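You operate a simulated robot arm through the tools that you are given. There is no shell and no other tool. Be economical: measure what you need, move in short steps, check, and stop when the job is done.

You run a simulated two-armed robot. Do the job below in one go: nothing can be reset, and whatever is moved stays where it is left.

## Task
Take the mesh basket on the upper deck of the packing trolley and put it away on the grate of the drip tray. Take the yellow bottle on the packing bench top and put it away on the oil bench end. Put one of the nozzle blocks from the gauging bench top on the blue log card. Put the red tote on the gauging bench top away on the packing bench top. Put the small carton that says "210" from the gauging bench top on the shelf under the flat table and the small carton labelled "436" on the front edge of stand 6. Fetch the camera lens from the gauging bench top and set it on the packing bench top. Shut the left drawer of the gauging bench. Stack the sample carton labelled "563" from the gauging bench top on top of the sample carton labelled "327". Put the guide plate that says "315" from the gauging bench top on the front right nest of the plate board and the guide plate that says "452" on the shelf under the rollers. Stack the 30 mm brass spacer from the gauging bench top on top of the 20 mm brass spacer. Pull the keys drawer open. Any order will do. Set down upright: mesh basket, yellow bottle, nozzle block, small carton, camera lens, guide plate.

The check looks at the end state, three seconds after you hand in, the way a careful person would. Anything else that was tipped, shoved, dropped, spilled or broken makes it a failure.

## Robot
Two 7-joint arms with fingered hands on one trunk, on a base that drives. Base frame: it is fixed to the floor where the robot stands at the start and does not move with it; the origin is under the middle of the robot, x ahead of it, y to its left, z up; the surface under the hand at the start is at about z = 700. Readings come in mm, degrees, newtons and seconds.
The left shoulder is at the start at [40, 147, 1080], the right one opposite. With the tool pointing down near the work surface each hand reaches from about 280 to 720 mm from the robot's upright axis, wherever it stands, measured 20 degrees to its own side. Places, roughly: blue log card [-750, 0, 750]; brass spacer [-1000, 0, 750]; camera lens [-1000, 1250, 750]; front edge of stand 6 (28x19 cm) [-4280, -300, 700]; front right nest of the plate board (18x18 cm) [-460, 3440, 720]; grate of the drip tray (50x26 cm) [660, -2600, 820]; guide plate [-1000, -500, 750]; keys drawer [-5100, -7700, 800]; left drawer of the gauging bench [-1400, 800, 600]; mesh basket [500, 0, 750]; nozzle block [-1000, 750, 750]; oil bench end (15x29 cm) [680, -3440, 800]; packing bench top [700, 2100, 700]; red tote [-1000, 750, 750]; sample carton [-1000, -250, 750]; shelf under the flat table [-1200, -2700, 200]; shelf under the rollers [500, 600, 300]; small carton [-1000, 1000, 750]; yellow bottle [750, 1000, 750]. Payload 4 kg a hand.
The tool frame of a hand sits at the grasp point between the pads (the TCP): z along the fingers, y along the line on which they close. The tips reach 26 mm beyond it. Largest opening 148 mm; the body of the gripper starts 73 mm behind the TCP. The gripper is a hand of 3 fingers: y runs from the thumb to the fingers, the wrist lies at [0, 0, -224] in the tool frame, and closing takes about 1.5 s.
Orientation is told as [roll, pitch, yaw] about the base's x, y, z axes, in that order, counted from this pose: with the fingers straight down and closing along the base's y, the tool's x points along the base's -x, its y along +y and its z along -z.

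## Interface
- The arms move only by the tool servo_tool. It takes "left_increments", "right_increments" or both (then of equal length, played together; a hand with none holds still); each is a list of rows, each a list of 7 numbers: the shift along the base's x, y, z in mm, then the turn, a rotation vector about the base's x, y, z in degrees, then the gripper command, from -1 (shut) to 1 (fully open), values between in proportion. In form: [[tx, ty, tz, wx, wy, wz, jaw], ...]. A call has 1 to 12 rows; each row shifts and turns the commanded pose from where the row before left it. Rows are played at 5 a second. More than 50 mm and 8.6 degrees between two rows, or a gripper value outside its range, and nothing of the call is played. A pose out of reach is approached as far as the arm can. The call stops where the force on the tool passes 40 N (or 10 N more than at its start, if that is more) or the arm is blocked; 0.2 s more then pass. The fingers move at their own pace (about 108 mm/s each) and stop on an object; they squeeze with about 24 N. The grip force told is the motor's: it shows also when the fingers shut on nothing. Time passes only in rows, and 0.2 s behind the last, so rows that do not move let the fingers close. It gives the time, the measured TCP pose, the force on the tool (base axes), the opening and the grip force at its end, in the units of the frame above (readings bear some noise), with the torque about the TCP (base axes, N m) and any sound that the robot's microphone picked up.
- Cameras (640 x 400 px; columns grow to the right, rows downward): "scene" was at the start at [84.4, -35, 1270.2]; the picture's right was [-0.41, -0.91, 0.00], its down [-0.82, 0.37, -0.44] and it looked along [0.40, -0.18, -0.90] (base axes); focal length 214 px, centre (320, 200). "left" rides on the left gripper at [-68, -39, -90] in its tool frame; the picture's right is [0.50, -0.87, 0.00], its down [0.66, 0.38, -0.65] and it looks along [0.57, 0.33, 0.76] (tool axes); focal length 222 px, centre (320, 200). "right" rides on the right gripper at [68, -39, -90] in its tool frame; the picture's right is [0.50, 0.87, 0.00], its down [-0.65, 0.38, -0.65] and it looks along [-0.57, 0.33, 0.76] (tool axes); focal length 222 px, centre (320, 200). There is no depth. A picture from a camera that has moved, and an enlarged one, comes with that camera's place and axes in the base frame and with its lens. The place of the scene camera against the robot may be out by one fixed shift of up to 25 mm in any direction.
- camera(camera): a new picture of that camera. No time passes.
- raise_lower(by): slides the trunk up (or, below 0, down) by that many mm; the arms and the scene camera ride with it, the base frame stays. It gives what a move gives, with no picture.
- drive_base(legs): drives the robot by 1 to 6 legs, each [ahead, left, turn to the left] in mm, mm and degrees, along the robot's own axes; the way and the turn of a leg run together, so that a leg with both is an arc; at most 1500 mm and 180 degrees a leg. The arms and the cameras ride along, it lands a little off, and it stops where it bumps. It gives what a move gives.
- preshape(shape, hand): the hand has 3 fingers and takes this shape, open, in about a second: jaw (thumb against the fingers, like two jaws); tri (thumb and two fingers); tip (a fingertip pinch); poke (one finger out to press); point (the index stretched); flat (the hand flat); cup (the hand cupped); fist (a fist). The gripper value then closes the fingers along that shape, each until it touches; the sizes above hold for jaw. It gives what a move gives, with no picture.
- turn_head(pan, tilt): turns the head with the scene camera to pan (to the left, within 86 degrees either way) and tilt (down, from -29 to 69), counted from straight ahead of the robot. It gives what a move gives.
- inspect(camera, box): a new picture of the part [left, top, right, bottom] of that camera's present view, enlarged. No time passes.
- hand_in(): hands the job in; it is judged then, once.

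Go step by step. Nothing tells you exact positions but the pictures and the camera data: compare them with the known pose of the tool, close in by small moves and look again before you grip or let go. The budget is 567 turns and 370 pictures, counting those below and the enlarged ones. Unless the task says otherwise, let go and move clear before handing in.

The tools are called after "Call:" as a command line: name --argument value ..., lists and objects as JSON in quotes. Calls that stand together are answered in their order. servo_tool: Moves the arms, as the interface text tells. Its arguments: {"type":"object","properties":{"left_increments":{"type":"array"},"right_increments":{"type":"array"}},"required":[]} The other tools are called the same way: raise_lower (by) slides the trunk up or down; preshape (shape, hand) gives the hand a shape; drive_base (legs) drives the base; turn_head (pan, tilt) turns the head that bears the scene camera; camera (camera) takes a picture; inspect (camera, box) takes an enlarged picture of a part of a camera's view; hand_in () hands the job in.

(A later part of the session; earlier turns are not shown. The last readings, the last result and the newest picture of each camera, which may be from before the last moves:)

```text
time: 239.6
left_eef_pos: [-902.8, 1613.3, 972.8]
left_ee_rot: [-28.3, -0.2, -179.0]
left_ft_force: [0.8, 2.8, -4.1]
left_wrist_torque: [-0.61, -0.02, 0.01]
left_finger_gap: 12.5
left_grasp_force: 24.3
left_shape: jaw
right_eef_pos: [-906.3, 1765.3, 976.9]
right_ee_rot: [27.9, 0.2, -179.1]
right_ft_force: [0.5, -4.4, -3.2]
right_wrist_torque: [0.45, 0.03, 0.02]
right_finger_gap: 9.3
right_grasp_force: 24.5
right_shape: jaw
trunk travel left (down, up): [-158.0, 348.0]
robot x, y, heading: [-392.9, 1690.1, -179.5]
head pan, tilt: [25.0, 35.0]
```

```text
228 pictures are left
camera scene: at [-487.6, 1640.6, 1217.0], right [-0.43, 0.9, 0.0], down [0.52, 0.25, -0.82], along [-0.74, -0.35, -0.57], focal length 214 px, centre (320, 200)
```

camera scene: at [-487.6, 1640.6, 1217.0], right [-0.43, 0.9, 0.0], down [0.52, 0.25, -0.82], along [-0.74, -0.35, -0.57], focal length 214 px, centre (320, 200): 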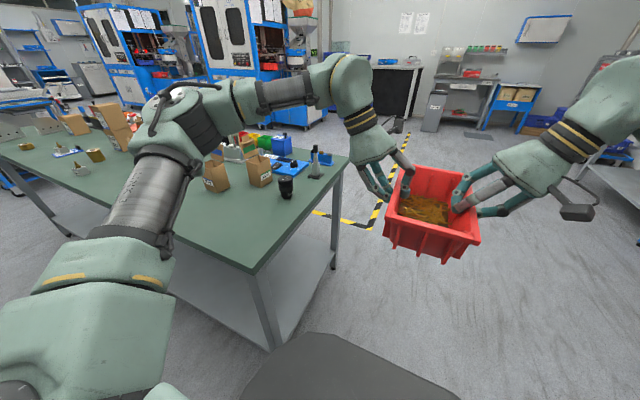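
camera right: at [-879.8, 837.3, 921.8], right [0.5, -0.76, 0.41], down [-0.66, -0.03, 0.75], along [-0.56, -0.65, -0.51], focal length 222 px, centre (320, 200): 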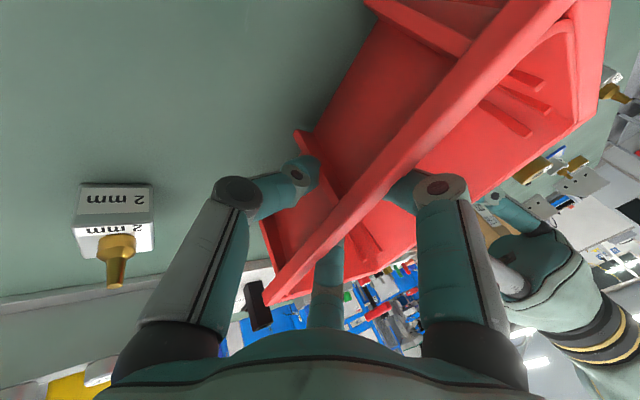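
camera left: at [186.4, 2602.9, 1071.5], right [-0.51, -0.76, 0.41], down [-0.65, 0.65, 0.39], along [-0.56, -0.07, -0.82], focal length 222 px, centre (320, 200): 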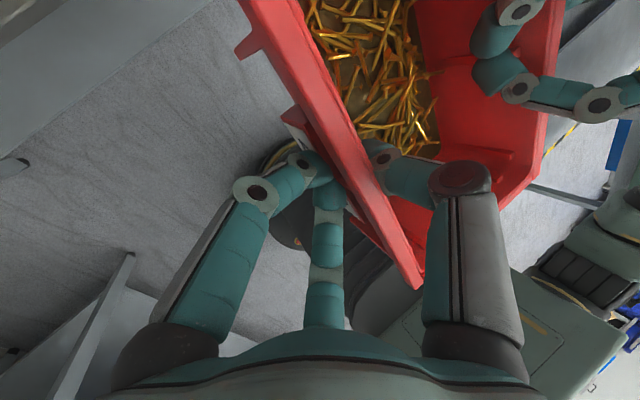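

Lens is near [-990, 1273] and a small carton near [-1004, 1146]. I carry the tote over the free front corner at about [-840, 1235].

Call:
drive_base --legs '[[-64, 0, -0.5], [0, 454, 0]]'

Call:
turn_head --pan 0 --tilt 50

Call:
camera --camera "scene"

```text
time: 242.9
left_eef_pos: [-839.1, 1167.6, 974.5]
left_ee_rot: [-28.3, -0.3, -180.0]
left_ft_force: [-0.4, 4.7, -3.3]
left_wrist_torque: [-0.56, 0.01, 0.04]
left_finger_gap: 12.3
left_grasp_force: 24.4
left_shape: jaw
right_eef_pos: [-839.3, 1322.2, 976.2]
right_ee_rot: [27.9, 0.0, -179.9]
right_ft_force: [-0.3, -5.1, -3.4]
right_wrist_torque: [0.49, 0.05, 0.04]
right_finger_gap: 8.9
right_grasp_force: 23.4
right_shape: jaw
trunk travel left (down, up): [-158.0, 348.0]
robot x, y, heading: [-331.0, 1239.2, 180.1]
head pan, tilt: [25.0, 35.0]
```

```text
time: 243.8
left_eef_pos: [-839.5, 1167.8, 974.8]
left_ee_rot: [-28.2, -0.2, -179.9]
left_ft_force: [-0.1, 3.1, -4.3]
left_wrist_torque: [-0.59, 0.03, 0.02]
left_finger_gap: 12.5
left_grasp_force: 24.2
left_shape: jaw
right_eef_pos: [-840.4, 1322.0, 976.3]
right_ee_rot: [27.9, 0.2, -179.7]
right_ft_force: [0.4, -2.9, -3.5]
right_wrist_torque: [0.49, 0.08, 0.04]
right_finger_gap: 8.7
right_grasp_force: 24.3
right_shape: jaw
trunk travel left (down, up): [-158.0, 348.0]
robot x, y, heading: [-329.4, 1237.6, 180.0]
head pan, tilt: [0.0, 50.0]
```

```text
227 pictures are left
camera scene: at [-421.2, 1227.9, 1195.3], right [0.0, 1.0, 0.0], down [0.77, 0.0, -0.64], along [-0.64, 0.0, -0.77], focal length 214 px, centre (320, 200)
```

scene: 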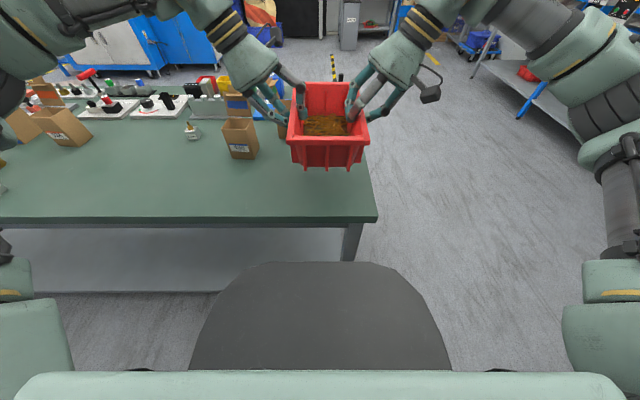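

I lower the tote onto the bench with both hands together.

Call:
servo_tool --left_increments '[[0, 0, -20, 0, 0, 0, -1], [0, 0, -20, 0, 0, 0, -1], [0, 0, -20, 0, 0, 0, -1], [0, 0, -20, 0, 0, 0, -1], [0, 0, -20, 0, 0, 0, -1]]' --right_increments '[[0, 0, -20, 0, 0, 0, -1], [0, 0, -20, 0, 0, 0, -1], [0, 0, -20, 0, 0, 0, -1], [0, 0, -20, 0, 0, 0, -1], [0, 0, -20, 0, 0, 0, -1]]'

Call:
camera --camera "scene"

```text
time: 245.0
left_eef_pos: [-838.2, 1168.6, 872.7]
left_ee_rot: [-28.2, -0.3, -179.9]
left_ft_force: [-0.9, 3.8, -4.1]
left_wrist_torque: [-0.55, 0.01, 0.0]
left_finger_gap: 12.6
left_grasp_force: 23.8
left_shape: jaw
right_eef_pos: [-841.3, 1321.2, 876.0]
right_ee_rot: [28.1, 0.2, -179.8]
right_ft_force: [-0.3, -3.8, -3.2]
right_wrist_torque: [0.52, 0.04, 0.02]
right_finger_gap: 8.6
right_grasp_force: 23.8
right_shape: jaw
trunk travel left (down, up): [-158.0, 348.0]
robot x, y, heading: [-330.0, 1238.6, 179.9]
head pan, tilt: [0.0, 50.0]
```

```text
226 pictures are left
camera scene: at [-421.7, 1228.0, 1195.2], right [0.0, 1.0, 0.0], down [0.77, 0.0, -0.64], along [-0.64, 0.0, -0.77], focal length 214 px, centre (320, 200)
```

scene: 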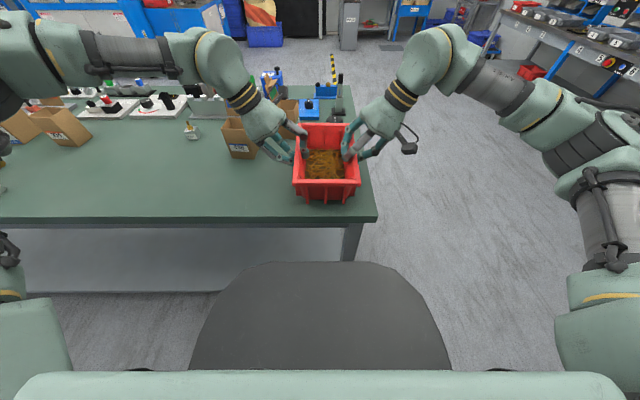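

Call:
servo_tool --left_increments '[[0, 0, -5, 0, 0, 0, -1], [0, 0, -4, 0, 0, 0, -1], [0, 0, -3, 0, 0, 0, -1]]' --right_increments '[[0, 0, -5, 0, 0, 0, -1], [0, 0, -4, 0, 0, 0, -1], [0, 0, -3, 0, 0, 0, -1]]'

```text
time: 245.8
left_eef_pos: [-838.8, 1168.4, 862.2]
left_ee_rot: [-28.3, -0.3, -179.9]
left_ft_force: [-0.8, 3.2, -3.3]
left_wrist_torque: [-0.5, -0.16, -0.03]
left_finger_gap: 12.5
left_grasp_force: 23.8
left_shape: jaw
right_eef_pos: [-840.3, 1320.8, 864.8]
right_ee_rot: [28.0, 0.1, -179.8]
right_ft_force: [-0.8, -4.5, -1.3]
right_wrist_torque: [0.54, -0.21, 0.02]
right_finger_gap: 8.9
right_grasp_force: 23.9
right_shape: jaw
trunk travel left (down, up): [-158.0, 348.0]
robot x, y, heading: [-334.0, 1238.5, 179.8]
head pan, tilt: [0.0, 50.0]
```

Call:
servo_tool --left_increments '[[0, 0, -2, 0, 0, 0, -1], [0, 0, -2, 0, 0, 0, -1]]' --right_increments '[[0, 0, -2, 0, 0, 0, -1], [0, 0, -2, 0, 0, 0, -1]]'

```text
time: 246.4
left_eef_pos: [-838.7, 1168.2, 859.6]
left_ee_rot: [-28.2, -0.5, -179.9]
left_ft_force: [-1.0, 0.1, 3.2]
left_wrist_torque: [-0.36, -0.14, 0.04]
left_finger_gap: 12.1
left_grasp_force: 24.1
left_shape: jaw
right_eef_pos: [-839.5, 1320.6, 862.6]
right_ee_rot: [28.1, -0.1, -179.9]
right_ft_force: [-3.0, -2.4, 10.0]
right_wrist_torque: [0.49, -0.21, 0.02]
right_finger_gap: 9.0
right_grasp_force: 23.8
right_shape: jaw
trunk travel left (down, up): [-158.0, 348.0]
robot x, y, heading: [-329.6, 1236.9, 179.7]
head pan, tilt: [0.0, 50.0]
```

The tote is down. I open both hands and lift them clear.

Call:
servo_tool --left_increments '[[0, 0, 0, 0, 0, 0, -0.4], [0, 0, 0, 0, 0, 0, 0.1], [0, 0, 0, 0, 0, 0, 0.1], [0, -5, 0, 0, 0, 0, 0.1], [0, 0, 20, 0, 0, 0, 0.1], [0, 0, 40, 0, 0, 0, 0.1], [0, 0, 45, 0, 0, 0, 0.1], [0, -30, 20, 0, 0, 0, 0.1]]' --right_increments '[[0, 0, 0, 0, 0, 0, -0.4], [0, 0, 0, 0, 0, 0, 0], [0, 0, 0, 0, 0, 0, 0], [0, 0, 0, 0, 0, 0, 0], [0, 0, 20, 0, 0, 0, 0], [0, 0, 40, 0, 0, 0, 0], [0, 0, 45, 0, 0, 0, 0], [0, 30, 20, 0, 0, 0, 0]]'

Call:
camera --camera "scene"

```text
time: 248.2
left_eef_pos: [-836.0, 1132.6, 984.7]
left_ee_rot: [-28.2, -0.3, -179.9]
left_ft_force: [1.4, 0.3, 0.6]
left_wrist_torque: [-0.02, 0.03, 0.03]
left_finger_gap: 80.7
left_grasp_force: 0.0
left_shape: jaw
right_eef_pos: [-838.6, 1352.1, 987.0]
right_ee_rot: [28.0, 0.1, -179.8]
right_ft_force: [1.0, 0.2, 1.0]
right_wrist_torque: [-0.03, 0.03, -0.02]
right_finger_gap: 73.4
right_grasp_force: 0.1
right_shape: jaw
trunk travel left (down, up): [-158.0, 348.0]
robot x, y, heading: [-328.6, 1236.2, 179.9]
head pan, tilt: [0.0, 50.0]
```

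```text
225 pictures are left
camera scene: at [-418.7, 1228.4, 1195.5], right [0.0, 1.0, 0.0], down [0.77, 0.0, -0.64], along [-0.64, 0.0, -0.77], focal length 214 px, centre (320, 200)
```

scene: 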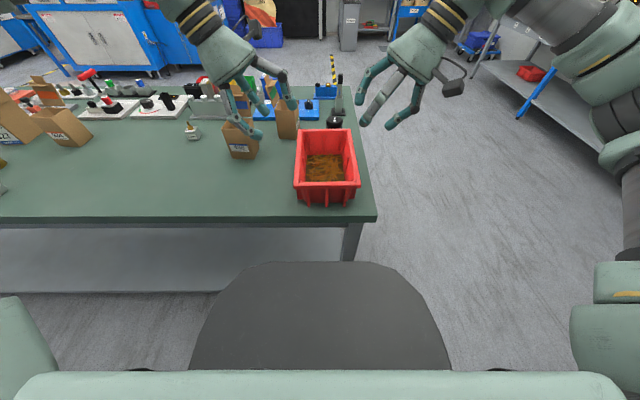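

The tote stands well. I straighten the hands and drive round to the bench's end, facing it, to fetch the lens first.

Call:
servo_tool --left_increments '[[5, -5, 5, -7, 0, 0, 0.3], [5, -5, 5, -7, 0, 0, 0.3], [5, -5, 5, -7, 0, 0, 0.3], [5, -5, 5, -7, 0, 0, 0.3]]' --right_increments '[[5, 5, 5, 7, 0, 0, 0.3], [5, 5, 5, 7, 0, 0, 0.3], [5, 5, 5, 7, 0, 0, 0.3], [5, 5, 5, 7, 0, 0, 0.3]]'

Call:
drive_base --legs '[[0, -450, 0], [460, 0, 0], [0, 0, 90]]'

Call:
turn_head --pan -15 --tilt 45

Call:
camera --camera "scene"

Call:
camera --camera "right"

```text
time: 249.2
left_eef_pos: [-816.9, 1071.7, 1016.7]
left_ee_rot: [-4.9, -0.3, -178.7]
left_ft_force: [-0.5, -0.2, -0.3]
left_wrist_torque: [0.01, -0.01, 0.0]
left_finger_gap: 95.9
left_grasp_force: 0.0
left_shape: jaw
left hand out of reach, approached as far as the arm can: row 2, 3, 4
right_eef_pos: [-819.9, 1370.0, 1006.7]
right_ee_rot: [-0.2, 0.2, -180.0]
right_ft_force: [-0.6, -0.5, 0.1]
right_wrist_torque: [0.01, 0.0, -0.02]
right_finger_gap: 95.6
right_grasp_force: 0.1
right_shape: jaw
trunk travel left (down, up): [-158.0, 348.0]
robot x, y, heading: [-330.5, 1235.5, 180.1]
head pan, tilt: [0.0, 50.0]
```

```text
time: 258.1
left_eef_pos: [-627.4, 1199.6, 1016.8]
left_ee_rot: [-5.0, -0.4, -89.2]
left_ft_force: [-0.6, 0.1, -0.3]
left_wrist_torque: [0.01, 0.02, 0.01]
left_finger_gap: 95.8
left_grasp_force: 0.1
left_shape: jaw
right_eef_pos: [-925.4, 1200.0, 1006.0]
right_ee_rot: [0.0, 0.2, -90.3]
right_ft_force: [1.1, 0.4, -0.7]
right_wrist_torque: [-0.02, 0.0, -0.02]
right_finger_gap: 95.7
right_grasp_force: 0.1
right_shape: jaw
trunk travel left (down, up): [-158.0, 348.0]
robot x, y, heading: [-789.2, 1691.0, -90.5]
head pan, tilt: [0.0, 50.0]
```

```text
time: 258.9
left_eef_pos: [-628.5, 1200.6, 1015.6]
left_ee_rot: [-5.1, -0.5, -89.2]
left_ft_force: [0.8, 0.1, 0.2]
left_wrist_torque: [0.05, -0.04, 0.02]
left_finger_gap: 95.6
left_grasp_force: 0.1
left_shape: jaw
right_eef_pos: [-925.7, 1199.8, 1006.8]
right_ee_rot: [0.1, 0.2, -90.3]
right_ft_force: [-0.3, -0.1, -1.0]
right_wrist_torque: [0.01, -0.04, 0.01]
right_finger_gap: 95.5
right_grasp_force: 0.1
right_shape: jaw
trunk travel left (down, up): [-158.0, 348.0]
robot x, y, heading: [-788.4, 1685.3, -90.4]
head pan, tilt: [-15.0, 45.0]
```

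```text
224 pictures are left
camera scene: at [-803.0, 1578.9, 1202.2], right [-0.96, 0.27, 0.0], down [0.19, 0.68, -0.71], along [-0.19, -0.68, -0.71], focal length 214 px, centre (320, 200)
```

scene: 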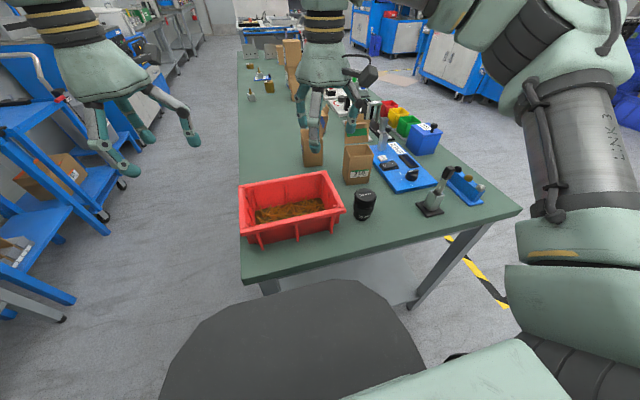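

```text
223 pictures are left
camera right: at [-963.6, 1266.9, 1097.1], right [0.87, 0.5, 0.0], down [0.38, -0.66, 0.65], along [0.32, -0.57, -0.76], focal length 222 px, centre (320, 200)
```

right: 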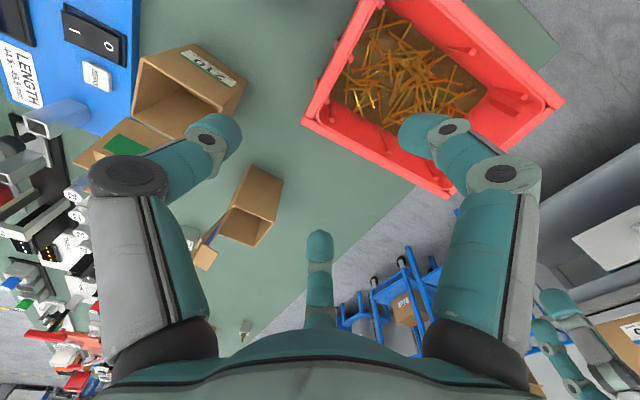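

The lens is near [-994, 1272]. I bring the right hand above it.

Call:
servo_tool --right_increments '[[-22, 24, -10, 0, 0, 0, 0.6], [-22, 24, -10, 0, 0, 0, 0.6], [-23, 24, -10, 0, 0, 0, 0.6]]'

Call:
camera --camera "right"

Call:
inspect --camera "scene" --box '[290, 130, 450, 230]'

```text
time: 259.6
left_eef_pos: [-627.7, 1201.8, 1016.6]
left_ee_rot: [-5.0, -0.4, -89.1]
left_ft_force: [-0.1, 1.1, -0.2]
left_wrist_torque: [-0.03, -0.01, -0.02]
left_finger_gap: 95.6
left_grasp_force: 0.1
left_shape: jaw
right_eef_pos: [-992.9, 1272.1, 975.7]
right_ee_rot: [0.0, 0.2, -90.3]
right_ft_force: [-0.9, -0.3, -0.9]
right_wrist_torque: [0.01, -0.02, 0.04]
right_finger_gap: 118.2
right_grasp_force: 0.1
right_shape: jaw
trunk travel left (down, up): [-158.0, 348.0]
robot x, y, heading: [-788.8, 1689.0, -90.6]
head pan, tilt: [-15.0, 45.0]
```

```text
222 pictures are left
camera right: at [-1031.8, 1340.0, 1066.7], right [0.87, 0.5, 0.0], down [0.38, -0.66, 0.65], along [0.32, -0.57, -0.76], focal length 222 px, centre (320, 200)
```

right: 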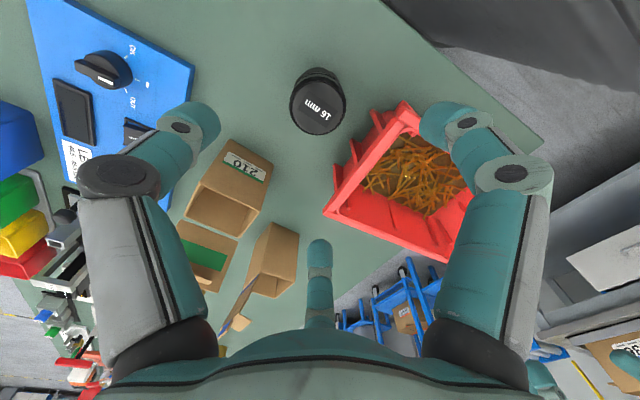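

```text
4.00 times, centred on (370, 180) of scene
camera zoom: at [-804.2, 1579.6, 1202.3], right [-0.96, 0.27, 0.0], down [0.19, 0.68, -0.71], along [-0.19, -0.68, -0.71], focal length 858 px, centre (120, 280)
```

zoom: 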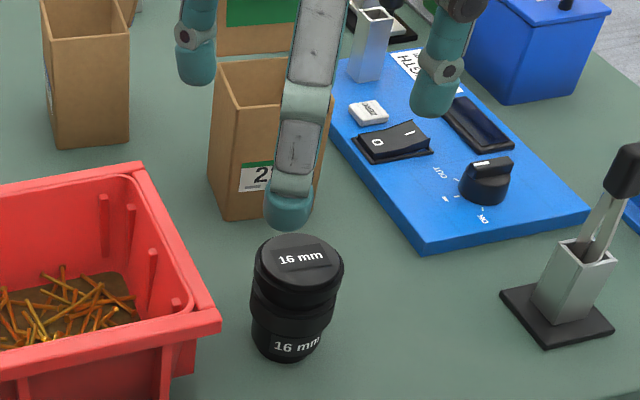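

The lens ("16 mm") stands close to the tote, so I use a small opening and centre at [-1002, 1283], lowering in stages.

Call:
servo_tool --right_increments '[[-5, 6, -20, 0, 0, 0, -0.1], [-4, 5, -30, 0, 0, 0, -0.1], [0, 0, -15, 0, 0, 0, -0.1]]'

Call:
camera --camera "right"

```text
time: 260.4
left_eef_pos: [-627.1, 1200.6, 1016.5]
left_ee_rot: [-5.0, -0.4, -89.1]
left_ft_force: [0.3, 0.2, 0.7]
left_wrist_torque: [0.02, -0.01, 0.0]
left_finger_gap: 95.8
left_grasp_force: 0.1
left_shape: jaw
right_eef_pos: [-1002.3, 1282.3, 910.9]
right_ee_rot: [0.0, 0.1, -90.3]
right_ft_force: [-0.6, -0.1, 0.3]
right_wrist_torque: [0.0, 0.02, 0.03]
right_finger_gap: 66.9
right_grasp_force: 0.1
right_shape: jaw
trunk travel left (down, up): [-158.0, 348.0]
robot x, y, heading: [-788.6, 1684.8, -90.5]
head pan, tilt: [-15.0, 45.0]
```

```text
220 pictures are left
camera right: at [-1040.1, 1350.2, 1001.6], right [0.87, 0.5, 0.0], down [0.38, -0.66, 0.65], along [0.32, -0.57, -0.76], focal length 222 px, centre (320, 200)
```

right: 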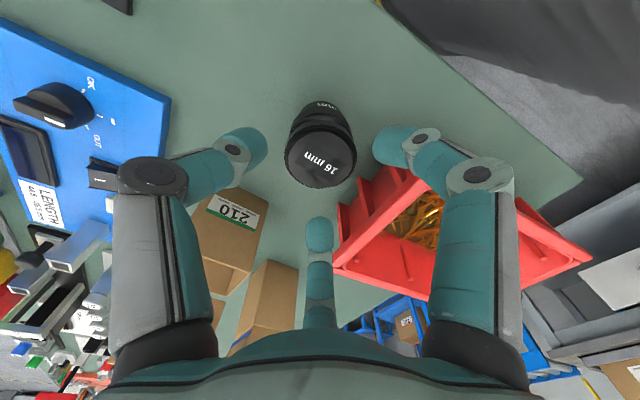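

Centred. I descend and grip.

Call:
servo_tool --right_increments '[[0, 0, -30, 0, 0, 0, -0.1], [0, 0, -28, 0, 0, 0, -0.1], [0, 0, 0, 0, 0, 0, -0.5], [0, 0, 0, 0, 0, 0, -1], [0, 0, 0, 0, 0, 0, -1], [0, 0, 0, 0, 0, 0, -1], [0, 0, 20, 0, 0, 0, -1], [0, 0, 40, 0, 0, 0, -1]]'

Call:
camera --camera "right"

```text
time: 262.2
left_eef_pos: [-628.1, 1201.3, 1018.2]
left_ee_rot: [-5.0, -0.3, -89.0]
left_ft_force: [-0.2, -0.9, -0.1]
left_wrist_torque: [0.0, 0.01, 0.01]
left_finger_gap: 95.7
left_grasp_force: 0.1
left_shape: jaw
right_eef_pos: [-1001.7, 1281.1, 912.6]
right_ee_rot: [-0.1, 0.2, -90.3]
right_ft_force: [-0.2, 0.2, -1.8]
right_wrist_torque: [0.01, -0.02, 0.0]
right_finger_gap: 42.1
right_grasp_force: 24.0
right_shape: jaw
trunk travel left (down, up): [-158.0, 348.0]
robot x, y, heading: [-786.1, 1686.6, -90.4]
head pan, tilt: [-15.0, 45.0]
```

```text
219 pictures are left
camera right: at [-1039.8, 1350.4, 1004.5], right [0.87, 0.5, 0.0], down [0.38, -0.66, 0.65], along [0.32, -0.57, -0.76], focal length 222 px, centre (320, 200)
```

right: 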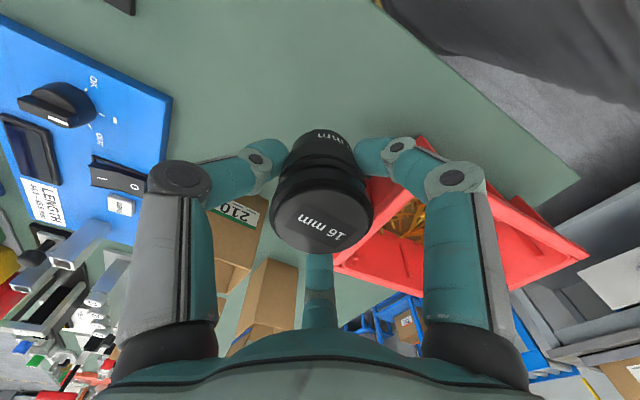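

Lens held. I lift it clear and carry it to the packing bench, toward the free strip between the FILL and LOAD marks near [330, 2310].

Call:
servo_tool --right_increments '[[0, 0, 45, 0, 0, 0, -1], [0, 0, 45, 0, 0, 0, -1]]'

Call:
drive_base --legs '[[0, 0, 90.4], [0, 824, 0], [690, 0, 0]]'

Call:
turn_head --pan -15 --tilt 45

Call:
camera --camera "scene"

```text
time: 262.9
left_eef_pos: [-626.2, 1201.9, 1017.1]
left_ee_rot: [-5.1, -0.4, -89.1]
left_ft_force: [-0.4, 0.1, 0.1]
left_wrist_torque: [-0.01, 0.01, 0.01]
left_finger_gap: 96.1
left_grasp_force: 0.1
left_shape: jaw
right_eef_pos: [-999.5, 1281.9, 1004.4]
right_ee_rot: [-0.1, 0.3, -90.2]
right_ft_force: [0.2, 1.3, -2.0]
right_wrist_torque: [0.04, 0.02, -0.02]
right_finger_gap: 42.1
right_grasp_force: 24.4
right_shape: jaw
trunk travel left (down, up): [-158.0, 348.0]
robot x, y, heading: [-792.9, 1689.1, -90.4]
head pan, tilt: [-15.0, 45.0]
```

```text
time: 274.5
left_eef_pos: [408.6, 2669.5, 1017.8]
left_ee_rot: [-5.1, -0.5, 0.7]
left_ft_force: [0.7, 0.1, -0.2]
left_wrist_torque: [0.02, -0.01, -0.03]
left_finger_gap: 95.8
left_grasp_force: 0.1
left_shape: jaw
right_eef_pos: [325.5, 2295.3, 1002.3]
right_ee_rot: [0.0, 0.2, -0.5]
right_ft_force: [0.4, -0.2, -2.1]
right_wrist_torque: [0.0, 0.02, 0.0]
right_finger_gap: 41.8
right_grasp_force: 24.6
right_shape: jaw
trunk travel left (down, up): [-158.0, 348.0]
robot x, y, heading: [-80.4, 2508.9, -0.6]
head pan, tilt: [-15.0, 45.0]
```

```text
time: 275.1
left_eef_pos: [407.0, 2669.1, 1016.7]
left_ee_rot: [-5.1, -0.4, 0.7]
left_ft_force: [0.3, 0.5, -0.2]
left_wrist_torque: [0.0, 0.01, 0.03]
left_finger_gap: 95.8
left_grasp_force: 0.1
left_shape: jaw
right_eef_pos: [325.1, 2295.7, 1002.7]
right_ee_rot: [0.1, 0.2, -0.5]
right_ft_force: [-0.3, -0.1, -1.8]
right_wrist_torque: [-0.01, 0.0, 0.02]
right_finger_gap: 42.0
right_grasp_force: 23.6
right_shape: jaw
trunk travel left (down, up): [-158.0, 348.0]
robot x, y, heading: [-83.2, 2510.9, -0.5]
head pan, tilt: [-15.0, 45.0]
```

```text
218 pictures are left
camera scene: at [26.6, 2477.3, 1202.2], right [-0.27, -0.96, 0.0], down [-0.68, 0.19, -0.71], along [0.68, -0.19, -0.71], focal length 214 px, centre (320, 200)
```

scene: 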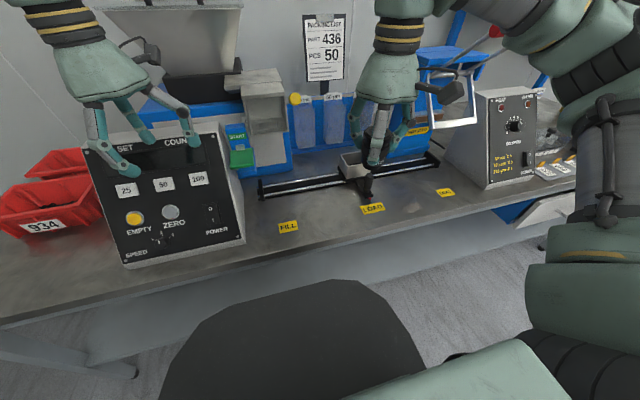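

Clear space shows between FILL and LOAD around [345, 2350]. I move there and lower toward the bench.

Call:
servo_tool --right_increments '[[6, 27, -20, 0, 0, 0, -1], [6, 27, -30, 0, 0, 0, -1], [6, 0, -45, 0, 0, 0, -1], [0, 0, -35, 0, 0, 0, -1]]'

Call:
camera --camera "right"

Call:
inspect --camera "scene" --box '[240, 120, 400, 220]'

```text
time: 276.1
left_eef_pos: [407.1, 2669.0, 1016.4]
left_ee_rot: [-5.0, -0.3, 0.7]
left_ft_force: [0.4, -0.1, -0.4]
left_wrist_torque: [-0.01, -0.05, 0.03]
left_finger_gap: 95.7
left_grasp_force: 0.2
left_shape: jaw
right_eef_pos: [346.4, 2349.6, 874.4]
right_ee_rot: [0.0, 0.2, -0.5]
right_ft_force: [0.2, 0.8, -2.7]
right_wrist_torque: [-0.04, 0.0, 0.05]
right_finger_gap: 41.9
right_grasp_force: 24.1
right_shape: jaw
trunk travel left (down, up): [-158.0, 348.0]
robot x, y, heading: [-78.4, 2508.6, -0.9]
head pan, tilt: [-15.0, 45.0]
```

```text
217 pictures are left
camera right: at [278.3, 2312.5, 964.8], right [-0.49, 0.87, 0.0], down [0.66, 0.37, 0.65], along [0.57, 0.32, -0.76], focal length 222 px, centre (320, 200)
```

right: 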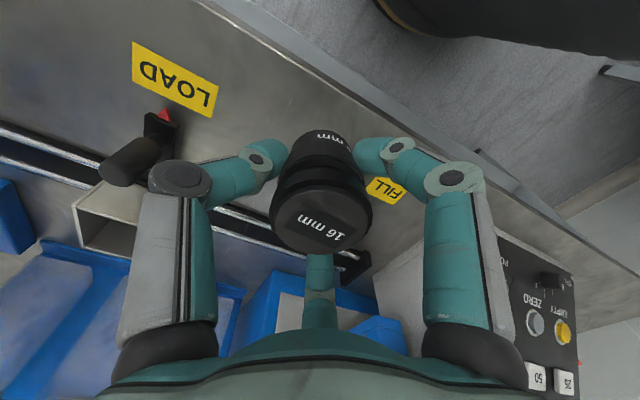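

```text
4.00 times, centred on (320, 170) of scene
camera zoom: at [26.7, 2477.4, 1202.2], right [-0.27, -0.96, 0.0], down [-0.68, 0.19, -0.71], along [0.68, -0.19, -0.71], focal length 858 px, centre (320, 320)
```

zoom: 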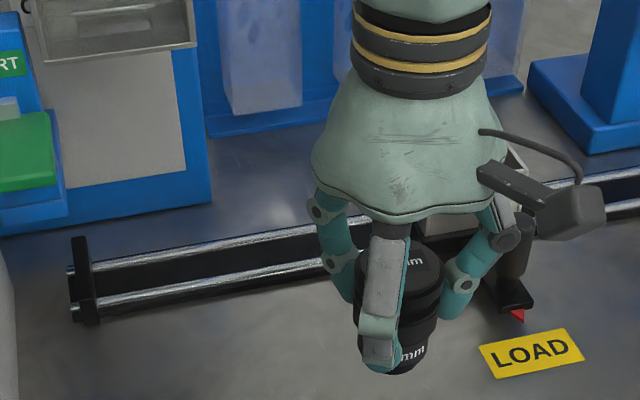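

Clear all round. I lower slowly to contact.

Call:
servo_tool --right_increments '[[0, 0, -25, 0, 0, 0, -1], [0, 0, -6, 0, 0, 0, -1], [0, 0, -4, 0, 0, 0, -1]]'

```text
time: 276.9
left_eef_pos: [407.4, 2668.2, 1018.2]
left_ee_rot: [-4.9, -0.4, 0.8]
left_ft_force: [-0.4, 0.2, -0.4]
left_wrist_torque: [-0.02, 0.02, 0.01]
left_finger_gap: 95.8
left_grasp_force: 0.1
left_shape: jaw
right_eef_pos: [344.3, 2349.8, 838.2]
right_ee_rot: [0.0, 0.1, -0.5]
right_ft_force: [0.5, 0.4, -1.7]
right_wrist_torque: [0.0, 0.03, -0.02]
right_finger_gap: 41.4
right_grasp_force: 24.0
right_shape: jaw
trunk travel left (down, up): [-158.0, 348.0]
robot x, y, heading: [-77.6, 2507.4, -0.5]
head pan, tilt: [-15.0, 45.0]
```

Call:
servo_tool --right_increments '[[0, 0, -3, 0, 0, 0, -1], [0, 0, -3, 0, 0, 0, -1]]'

```text
time: 277.5
left_eef_pos: [408.2, 2669.0, 1017.3]
left_ee_rot: [-5.1, -0.5, 0.6]
left_ft_force: [0.7, -0.2, 0.4]
left_wrist_torque: [-0.02, 0.02, 0.0]
left_finger_gap: 95.9
left_grasp_force: 0.1
left_shape: jaw
right_eef_pos: [344.5, 2350.7, 832.8]
right_ee_rot: [0.1, 0.2, -0.5]
right_ft_force: [0.5, 0.7, -2.7]
right_wrist_torque: [0.0, 0.02, 0.01]
right_finger_gap: 41.6
right_grasp_force: 23.8
right_shape: jaw
trunk travel left (down, up): [-158.0, 348.0]
robot x, y, heading: [-80.1, 2511.0, -0.6]
head pan, tilt: [-15.0, 45.0]
```

Call:
servo_tool --right_increments '[[0, 0, -3, 0, 0, 0, -1], [0, 0, -3, 0, 0, 0, -1], [0, 0, -3, 0, 0, 0, -1]]'

Call:
inspect --camera "scene" --box '[280, 160, 400, 235]'

```text
time: 278.3
left_eef_pos: [407.3, 2668.2, 1017.2]
left_ee_rot: [-5.0, -0.4, 0.6]
left_ft_force: [0.2, 0.3, -0.5]
left_wrist_torque: [-0.01, 0.03, 0.03]
left_finger_gap: 96.2
left_grasp_force: 0.1
left_shape: jaw
right_eef_pos: [343.7, 2350.7, 823.9]
right_ee_rot: [0.0, 0.2, -0.6]
right_ft_force: [1.0, 0.1, -2.9]
right_wrist_torque: [-0.02, 0.01, 0.01]
right_finger_gap: 41.5
right_grasp_force: 23.9
right_shape: jaw
trunk travel left (down, up): [-158.0, 348.0]
robot x, y, heading: [-78.5, 2509.6, -0.5]
head pan, tilt: [-15.0, 45.0]
```

```text
5.33 times, centred on (340, 198) of scene
camera zoom: at [26.4, 2477.3, 1202.2], right [-0.27, -0.96, 0.0], down [-0.68, 0.19, -0.71], along [0.68, -0.19, -0.71], focal length 1144 px, centre (213, 213)
```

zoom: 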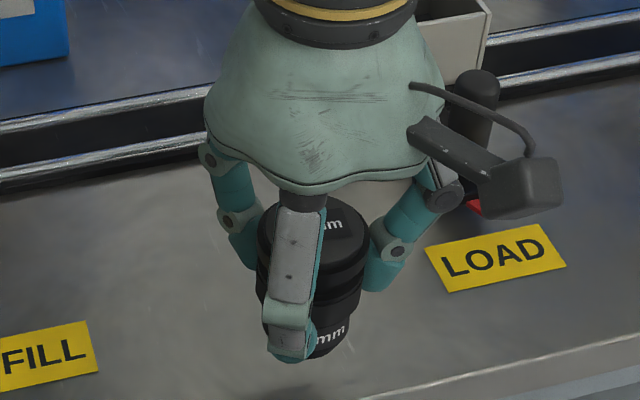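

Still a gap above the bench. I go on lowering.

Call:
servo_tool --right_increments '[[0, 0, -5, 0, 0, 0, -1], [0, 0, -4, 0, 0, 0, -1], [0, 0, -4, 0, 0, 0, -1], [0, 0, -4, 0, 0, 0, -1]]'

Call:
inspect --camera "scene" --box '[280, 170, 400, 245]'

```text
time: 279.3
left_eef_pos: [407.2, 2669.0, 1016.6]
left_ee_rot: [-4.9, -0.3, 0.7]
left_ft_force: [0.5, 0.2, -0.4]
left_wrist_torque: [-0.01, -0.01, 0.0]
left_finger_gap: 95.6
left_grasp_force: 0.1
left_shape: jaw
right_eef_pos: [343.7, 2349.1, 807.4]
right_ee_rot: [0.0, 0.3, -0.5]
right_ft_force: [0.2, -0.4, -2.3]
right_wrist_torque: [-0.01, 0.01, -0.02]
right_finger_gap: 41.9
right_grasp_force: 24.1
right_shape: jaw
trunk travel left (down, up): [-158.0, 348.0]
robot x, y, heading: [-81.2, 2512.2, -0.6]
head pan, tilt: [-15.0, 45.0]
```

```text
5.33 times, centred on (340, 208) of scene
camera zoom: at [26.4, 2477.3, 1202.2], right [-0.27, -0.96, 0.0], down [-0.68, 0.19, -0.71], along [0.68, -0.19, -0.71], focal length 1144 px, centre (213, 160)
```

zoom: 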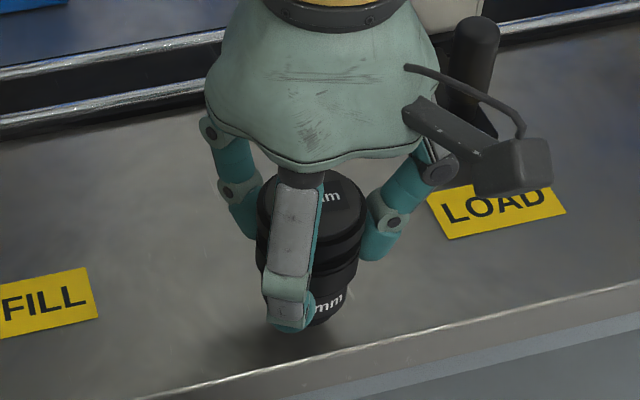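

The bench top is really near z = 750, so its front edge is around x = 312; I shift the lens 45 mm further in and lower on.

Call:
servo_tool --right_increments '[[22, 0, 5, 0, 0, 0, -1], [23, 0, -5, 0, 0, 0, -1], [0, 0, -4, 0, 0, 0, -1], [0, 0, -3, 0, 0, 0, -1]]'

Call:
inspect --camera "scene" --box '[280, 150, 400, 225]'

```text
time: 280.3
left_eef_pos: [407.0, 2669.5, 1018.4]
left_ee_rot: [-5.0, -0.4, 0.7]
left_ft_force: [0.4, -0.4, -0.4]
left_wrist_torque: [0.0, -0.04, -0.02]
left_finger_gap: 96.0
left_grasp_force: 0.0
left_shape: jaw
right_eef_pos: [388.9, 2349.8, 799.7]
right_ee_rot: [0.0, 0.2, -0.5]
right_ft_force: [0.2, 0.8, -2.5]
right_wrist_torque: [0.01, 0.01, 0.02]
right_finger_gap: 41.8
right_grasp_force: 23.7
right_shape: jaw
trunk travel left (down, up): [-158.0, 348.0]
robot x, y, heading: [-78.8, 2508.2, -0.7]
head pan, tilt: [-15.0, 45.0]
```

```text
5.33 times, centred on (340, 188) of scene
camera zoom: at [26.6, 2477.4, 1202.2], right [-0.27, -0.96, 0.0], down [-0.68, 0.19, -0.71], along [0.68, -0.19, -0.71], focal length 1144 px, centre (213, 267)
```

zoom: 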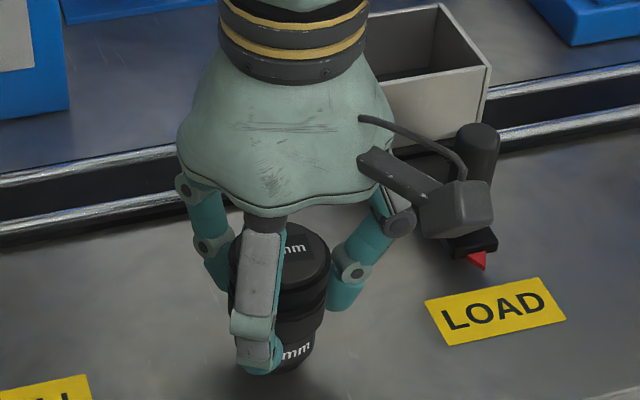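

Call:
servo_tool --right_increments '[[0, 0, -3, 0, 0, 0, -1], [0, 0, -3, 0, 0, 0, -1], [0, 0, -3, 0, 0, 0, -1], [0, 0, -2, 0, 0, 0, -1]]'

```text
time: 281.3
left_eef_pos: [406.2, 2669.0, 1018.4]
left_ee_rot: [-5.0, -0.5, 0.7]
left_ft_force: [-0.8, 0.5, -0.5]
left_wrist_torque: [-0.01, 0.0, 0.0]
left_finger_gap: 95.8
left_grasp_force: 0.1
left_shape: jaw
right_eef_pos: [387.8, 2349.4, 791.1]
right_ee_rot: [0.0, -0.1, -0.5]
right_ft_force: [0.2, -0.7, 13.9]
right_wrist_torque: [-0.08, 0.02, 0.04]
right_finger_gap: 42.1
right_grasp_force: 24.1
right_shape: jaw
trunk travel left (down, up): [-158.0, 348.0]
robot x, y, heading: [-79.5, 2510.6, -0.7]
head pan, tilt: [-15.0, 45.0]
```

Contact; bench top is at z ≈ 738. I release and rise.

Call:
servo_tool --right_increments '[[0, 0, 1, 0, 0, 0, -0.5], [0, 0, 0, 0, 0, 0, -0.1], [0, 0, 0, 0, 0, 0, -0.1], [0, 0, 0, 0, 0, 0, -0.1], [0, 0, 30, 0, 0, 0, -0.1], [0, 0, 45, 0, 0, 0, -0.1], [0, 0, 45, 0, 0, 0, 0.3], [0, 0, 45, 0, 0, 0, 0.3]]'

Call:
camera --camera "scene"

```text
time: 283.1
left_eef_pos: [407.3, 2669.5, 1017.1]
left_ee_rot: [-5.1, -0.4, 0.7]
left_ft_force: [-0.4, 0.0, -0.9]
left_wrist_torque: [0.02, -0.02, -0.03]
left_finger_gap: 95.7
left_grasp_force: 0.1
left_shape: jaw
right_eef_pos: [389.1, 2350.5, 952.5]
right_ee_rot: [0.0, 0.3, -0.5]
right_ft_force: [-0.7, -0.1, -0.4]
right_wrist_torque: [-0.03, -0.01, 0.01]
right_finger_gap: 95.8
right_grasp_force: 0.1
right_shape: jaw
trunk travel left (down, up): [-158.0, 348.0]
robot x, y, heading: [-80.1, 2508.4, -0.7]
head pan, tilt: [-15.0, 45.0]
```

```text
212 pictures are left
camera scene: at [25.4, 2478.0, 1202.4], right [-0.27, -0.96, 0.0], down [-0.68, 0.19, -0.71], along [0.68, -0.19, -0.71], focal length 214 px, centre (320, 200)
```

scene: 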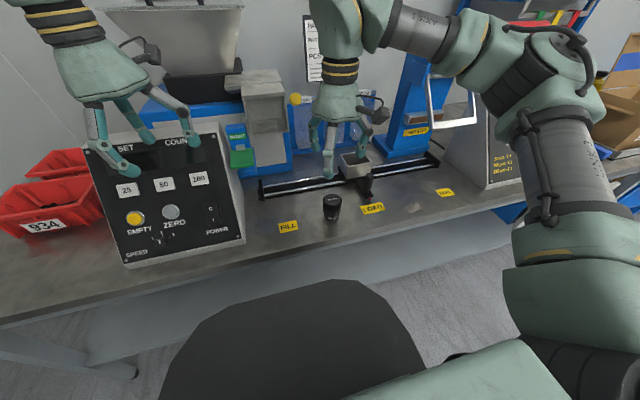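

The lens is set. The strip right of LOAD (y ≈ 1920–2140, x ≈ 330–470) suits the tote lengthwise. I return to the gauging bench end to regrip the tote by its short walls.

Call:
drive_base --legs '[[-755, 0, 0.7], [0, -835, 0], [0, 0, -90]]'

Call:
turn_head --pan 0 --tilt 50

Call:
camera --camera "scene"

```text
time: 295.1
left_eef_pos: [-670.7, 1192.5, 1018.0]
left_ee_rot: [-5.0, -0.5, -89.0]
left_ft_force: [0.4, -1.3, -0.1]
left_wrist_torque: [-0.01, -0.01, 0.01]
left_finger_gap: 95.8
left_grasp_force: 0.1
left_shape: jaw
right_eef_pos: [-989.3, 1208.0, 954.3]
right_ee_rot: [0.0, 0.3, -90.1]
right_ft_force: [0.1, -0.8, -0.9]
right_wrist_torque: [-0.02, -0.01, 0.0]
right_finger_gap: 95.5
right_grasp_force: 0.1
right_shape: jaw
trunk travel left (down, up): [-158.0, 348.0]
robot x, y, heading: [-829.1, 1678.1, -90.5]
head pan, tilt: [-15.0, 45.0]
```

```text
time: 295.8
left_eef_pos: [-669.3, 1192.3, 1017.3]
left_ee_rot: [-5.0, -0.4, -88.9]
left_ft_force: [-1.2, 0.2, -0.2]
left_wrist_torque: [-0.01, 0.0, 0.02]
left_finger_gap: 95.8
left_grasp_force: 0.1
left_shape: jaw
right_eef_pos: [-989.8, 1207.6, 953.9]
right_ee_rot: [-0.1, 0.2, -90.1]
right_ft_force: [-0.2, -0.3, 0.2]
right_wrist_torque: [0.02, 0.01, -0.01]
right_finger_gap: 95.7
right_grasp_force: 0.0
right_shape: jaw
trunk travel left (down, up): [-158.0, 348.0]
robot x, y, heading: [-831.2, 1677.0, -90.2]
head pan, tilt: [0.0, 50.0]
```

```text
211 pictures are left
camera scene: at [-826.4, 1571.2, 1195.4], right [-1.0, 0.01, 0.0], down [0.0, 0.77, -0.64], along [0.0, -0.64, -0.77], focal length 214 px, centre (320, 200)
```

scene: 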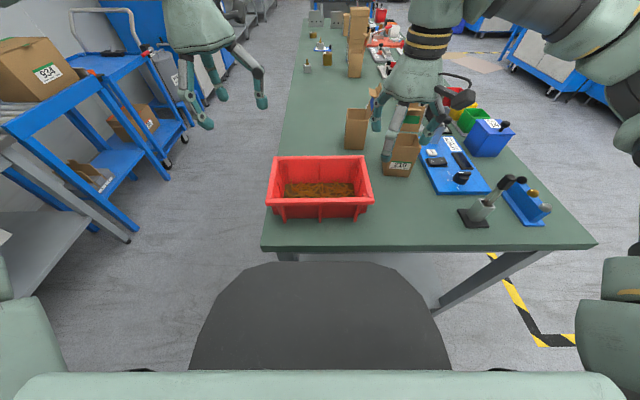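

The tote's short walls are at x ≈ -725 and x ≈ -937. I tilt both hands outward again and bring them over these walls.

Call:
servo_tool --left_increments '[[-9, 9, -16, 0, 4.6, 0, 0.3], [-9, 9, -16, 0, 4.6, 0, 0.3], [-9, 9, -16, 0, 4.6, 0, 0.3], [-9, 8, -16, 0, 4.6, 0, 0.3], [-8, 8, -16, 0, 4.6, 0, 0.3]]' --right_increments '[[8, 6, 0, 0, -5.6, 0, 0], [8, 6, 0, 0, -5.6, 0, 0], [8, 5, 0, 0, -5.6, 0, 0], [8, 5, -5, 0, -5.6, 0, 0], [9, 5, -10, 0, -5.6, 0, 0]]'

Call:
camera --camera "left"

Call:
camera --camera "right"

```text
time: 297.0
left_eef_pos: [-714.8, 1236.1, 936.2]
left_ee_rot: [-28.2, 0.2, -88.7]
left_ft_force: [-0.1, 0.7, -0.4]
left_wrist_torque: [0.01, 0.01, -0.03]
left_finger_gap: 96.1
left_grasp_force: 0.0
left_shape: jaw
right_eef_pos: [-949.4, 1235.3, 939.0]
right_ee_rot: [28.1, 0.2, -90.0]
right_ft_force: [0.1, 0.2, -0.5]
right_wrist_torque: [-0.02, 0.02, 0.01]
right_finger_gap: 74.8
right_grasp_force: 0.0
right_shape: jaw
trunk travel left (down, up): [-158.0, 348.0]
robot x, y, heading: [-833.0, 1679.9, -90.3]
head pan, tilt: [0.0, 50.0]
```

```text
210 pictures are left
camera left: at [-704.9, 1167.3, 1034.0], right [-0.77, 0.48, 0.41], down [0.63, 0.67, 0.4], along [-0.08, 0.57, -0.82], focal length 222 px, centre (320, 200)
```

left: 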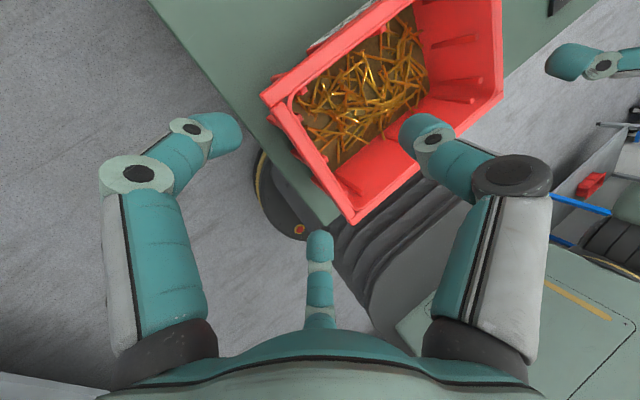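

```text
209 pictures are left
camera right: at [-1025.6, 1302.7, 1000.4], right [0.76, 0.5, 0.41], down [0.03, -0.66, 0.75], along [0.64, -0.56, -0.52], focal length 222 px, centre (320, 200)
```

right: 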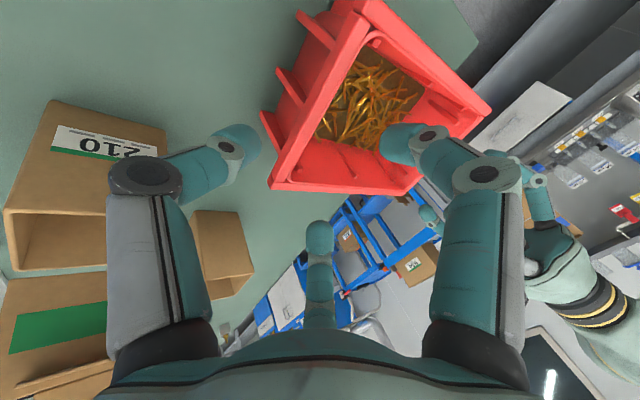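

Walls refine to x ≈ -732 and x ≈ -940, mid y ≈ 1248. I adjust and lower both hands onto the walls.

Call:
servo_tool --left_increments '[[-5, 12, -16, 0, 0, 0, 0.3], [0, 0, -20, 0, 0, 0, 0.3], [0, 0, -20, 0, 0, 0, 0.3]]' --right_increments '[[-3, 13, -18, 0, 0, 0, 0], [0, 0, -20, 0, 0, 0, 0], [0, 0, -20, 0, 0, 0, 0]]'

Call:
inspect --camera "scene" --box '[220, 110, 420, 235]'

Call:
camera --camera "left"

Call:
camera --camera "right"

```text
time: 297.8
left_eef_pos: [-718.2, 1247.8, 881.3]
left_ee_rot: [-28.1, 0.2, -88.8]
left_ft_force: [-0.6, -0.2, -0.6]
left_wrist_torque: [0.01, 0.01, 0.0]
left_finger_gap: 95.7
left_grasp_force: 0.0
left_shape: jaw
right_eef_pos: [-952.0, 1246.7, 880.1]
right_ee_rot: [27.9, 0.2, -90.0]
right_ft_force: [3.3, -0.8, 2.7]
right_wrist_torque: [-0.02, -0.07, 0.01]
right_finger_gap: 75.6
right_grasp_force: 0.1
right_shape: jaw
trunk travel left (down, up): [-158.0, 348.0]
robot x, y, heading: [-833.1, 1678.4, -90.4]
head pan, tilt: [0.0, 50.0]
```

```text
3.20 times, centred on (320, 172) of scene
camera zoom: at [-825.9, 1571.4, 1195.4], right [-1.0, 0.01, 0.0], down [0.0, 0.77, -0.64], along [0.0, -0.64, -0.77], focal length 686 px, centre (320, 288)
```

zoom: 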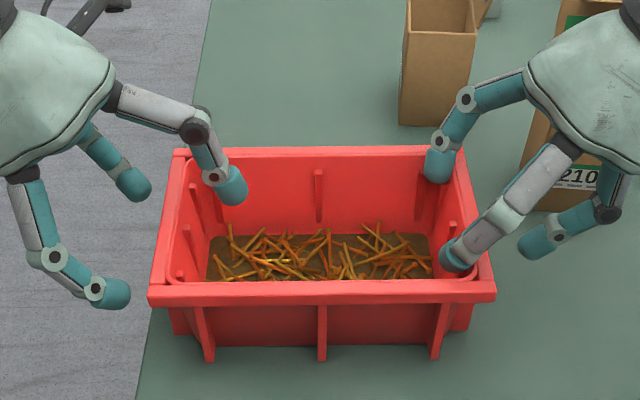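

```text
207 pictures are left
camera left: at [-709.1, 1180.1, 979.1], right [-0.77, 0.48, 0.41], down [0.63, 0.67, 0.4], along [-0.08, 0.57, -0.82], focal length 222 px, centre (320, 200)
```

left: 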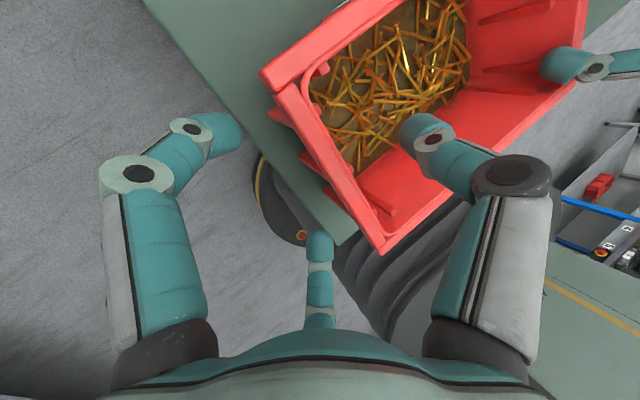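

```text
206 pictures are left
camera right: at [-1027.8, 1315.3, 942.3], right [0.76, 0.5, 0.41], down [0.03, -0.66, 0.75], along [0.64, -0.56, -0.52], focal length 222 px, centre (320, 200)
```

right: 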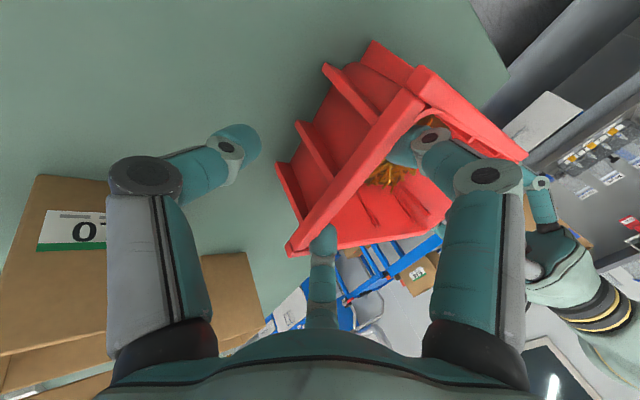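

The right hand's far finger is just over the rim; I rise a bit, shift it 11 mm inward and lower both again.

Call:
servo_tool --left_increments '[[0, 0, 0, 0, 0, 0, 0.3], [0, 0, 0, 0, 0, 0, 0.3], [0, 0, -10, 0, 0, 0, 0.3], [0, 0, -11, 0, 0, 0, 0.3]]' --right_increments '[[2, 0, 10, 0, 0, 0, 0], [9, 0, 0, 0, 0, 0, 0], [0, 0, -15, 0, 0, 0, 0], [0, 0, -14, 0, 0, 0, 0]]'

Call:
camera --camera "right"

Call:
camera --camera "left"

```text
time: 298.8
left_eef_pos: [-719.1, 1246.6, 860.8]
left_ee_rot: [-28.0, 0.0, -88.7]
left_ft_force: [-1.1, -0.2, 0.4]
left_wrist_torque: [0.0, -0.02, 0.0]
left_finger_gap: 95.7
left_grasp_force: 0.1
left_shape: jaw
right_eef_pos: [-940.9, 1248.4, 862.2]
right_ee_rot: [28.0, 0.3, -90.0]
right_ft_force: [-0.6, 2.2, 2.9]
right_wrist_torque: [-0.1, -0.09, 0.03]
right_finger_gap: 72.6
right_grasp_force: 0.1
right_shape: jaw
trunk travel left (down, up): [-158.0, 348.0]
robot x, y, heading: [-833.9, 1678.3, -90.3]
head pan, tilt: [0.0, 50.0]
```

```text
205 pictures are left
camera right: at [-1017.4, 1316.1, 924.0], right [0.77, 0.5, 0.41], down [0.03, -0.66, 0.75], along [0.64, -0.56, -0.52], focal length 222 px, centre (320, 200)
```

right: 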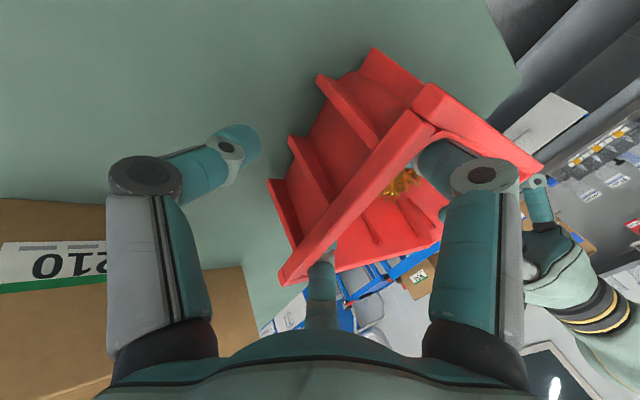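

```text
204 pictures are left
camera left: at [-709.8, 1180.1, 958.2], right [-0.77, 0.48, 0.41], down [0.63, 0.67, 0.4], along [-0.08, 0.57, -0.82], focal length 222 px, centre (320, 200)
```

left: 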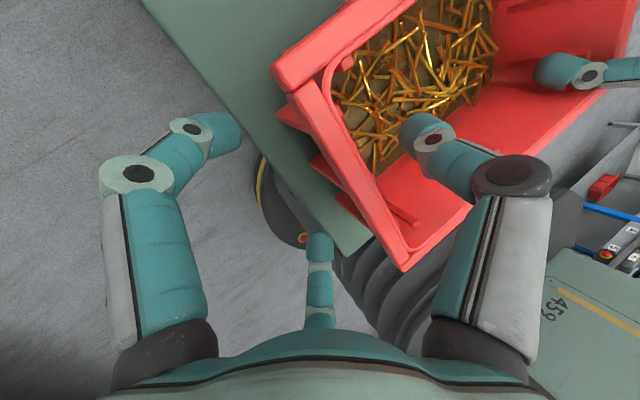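

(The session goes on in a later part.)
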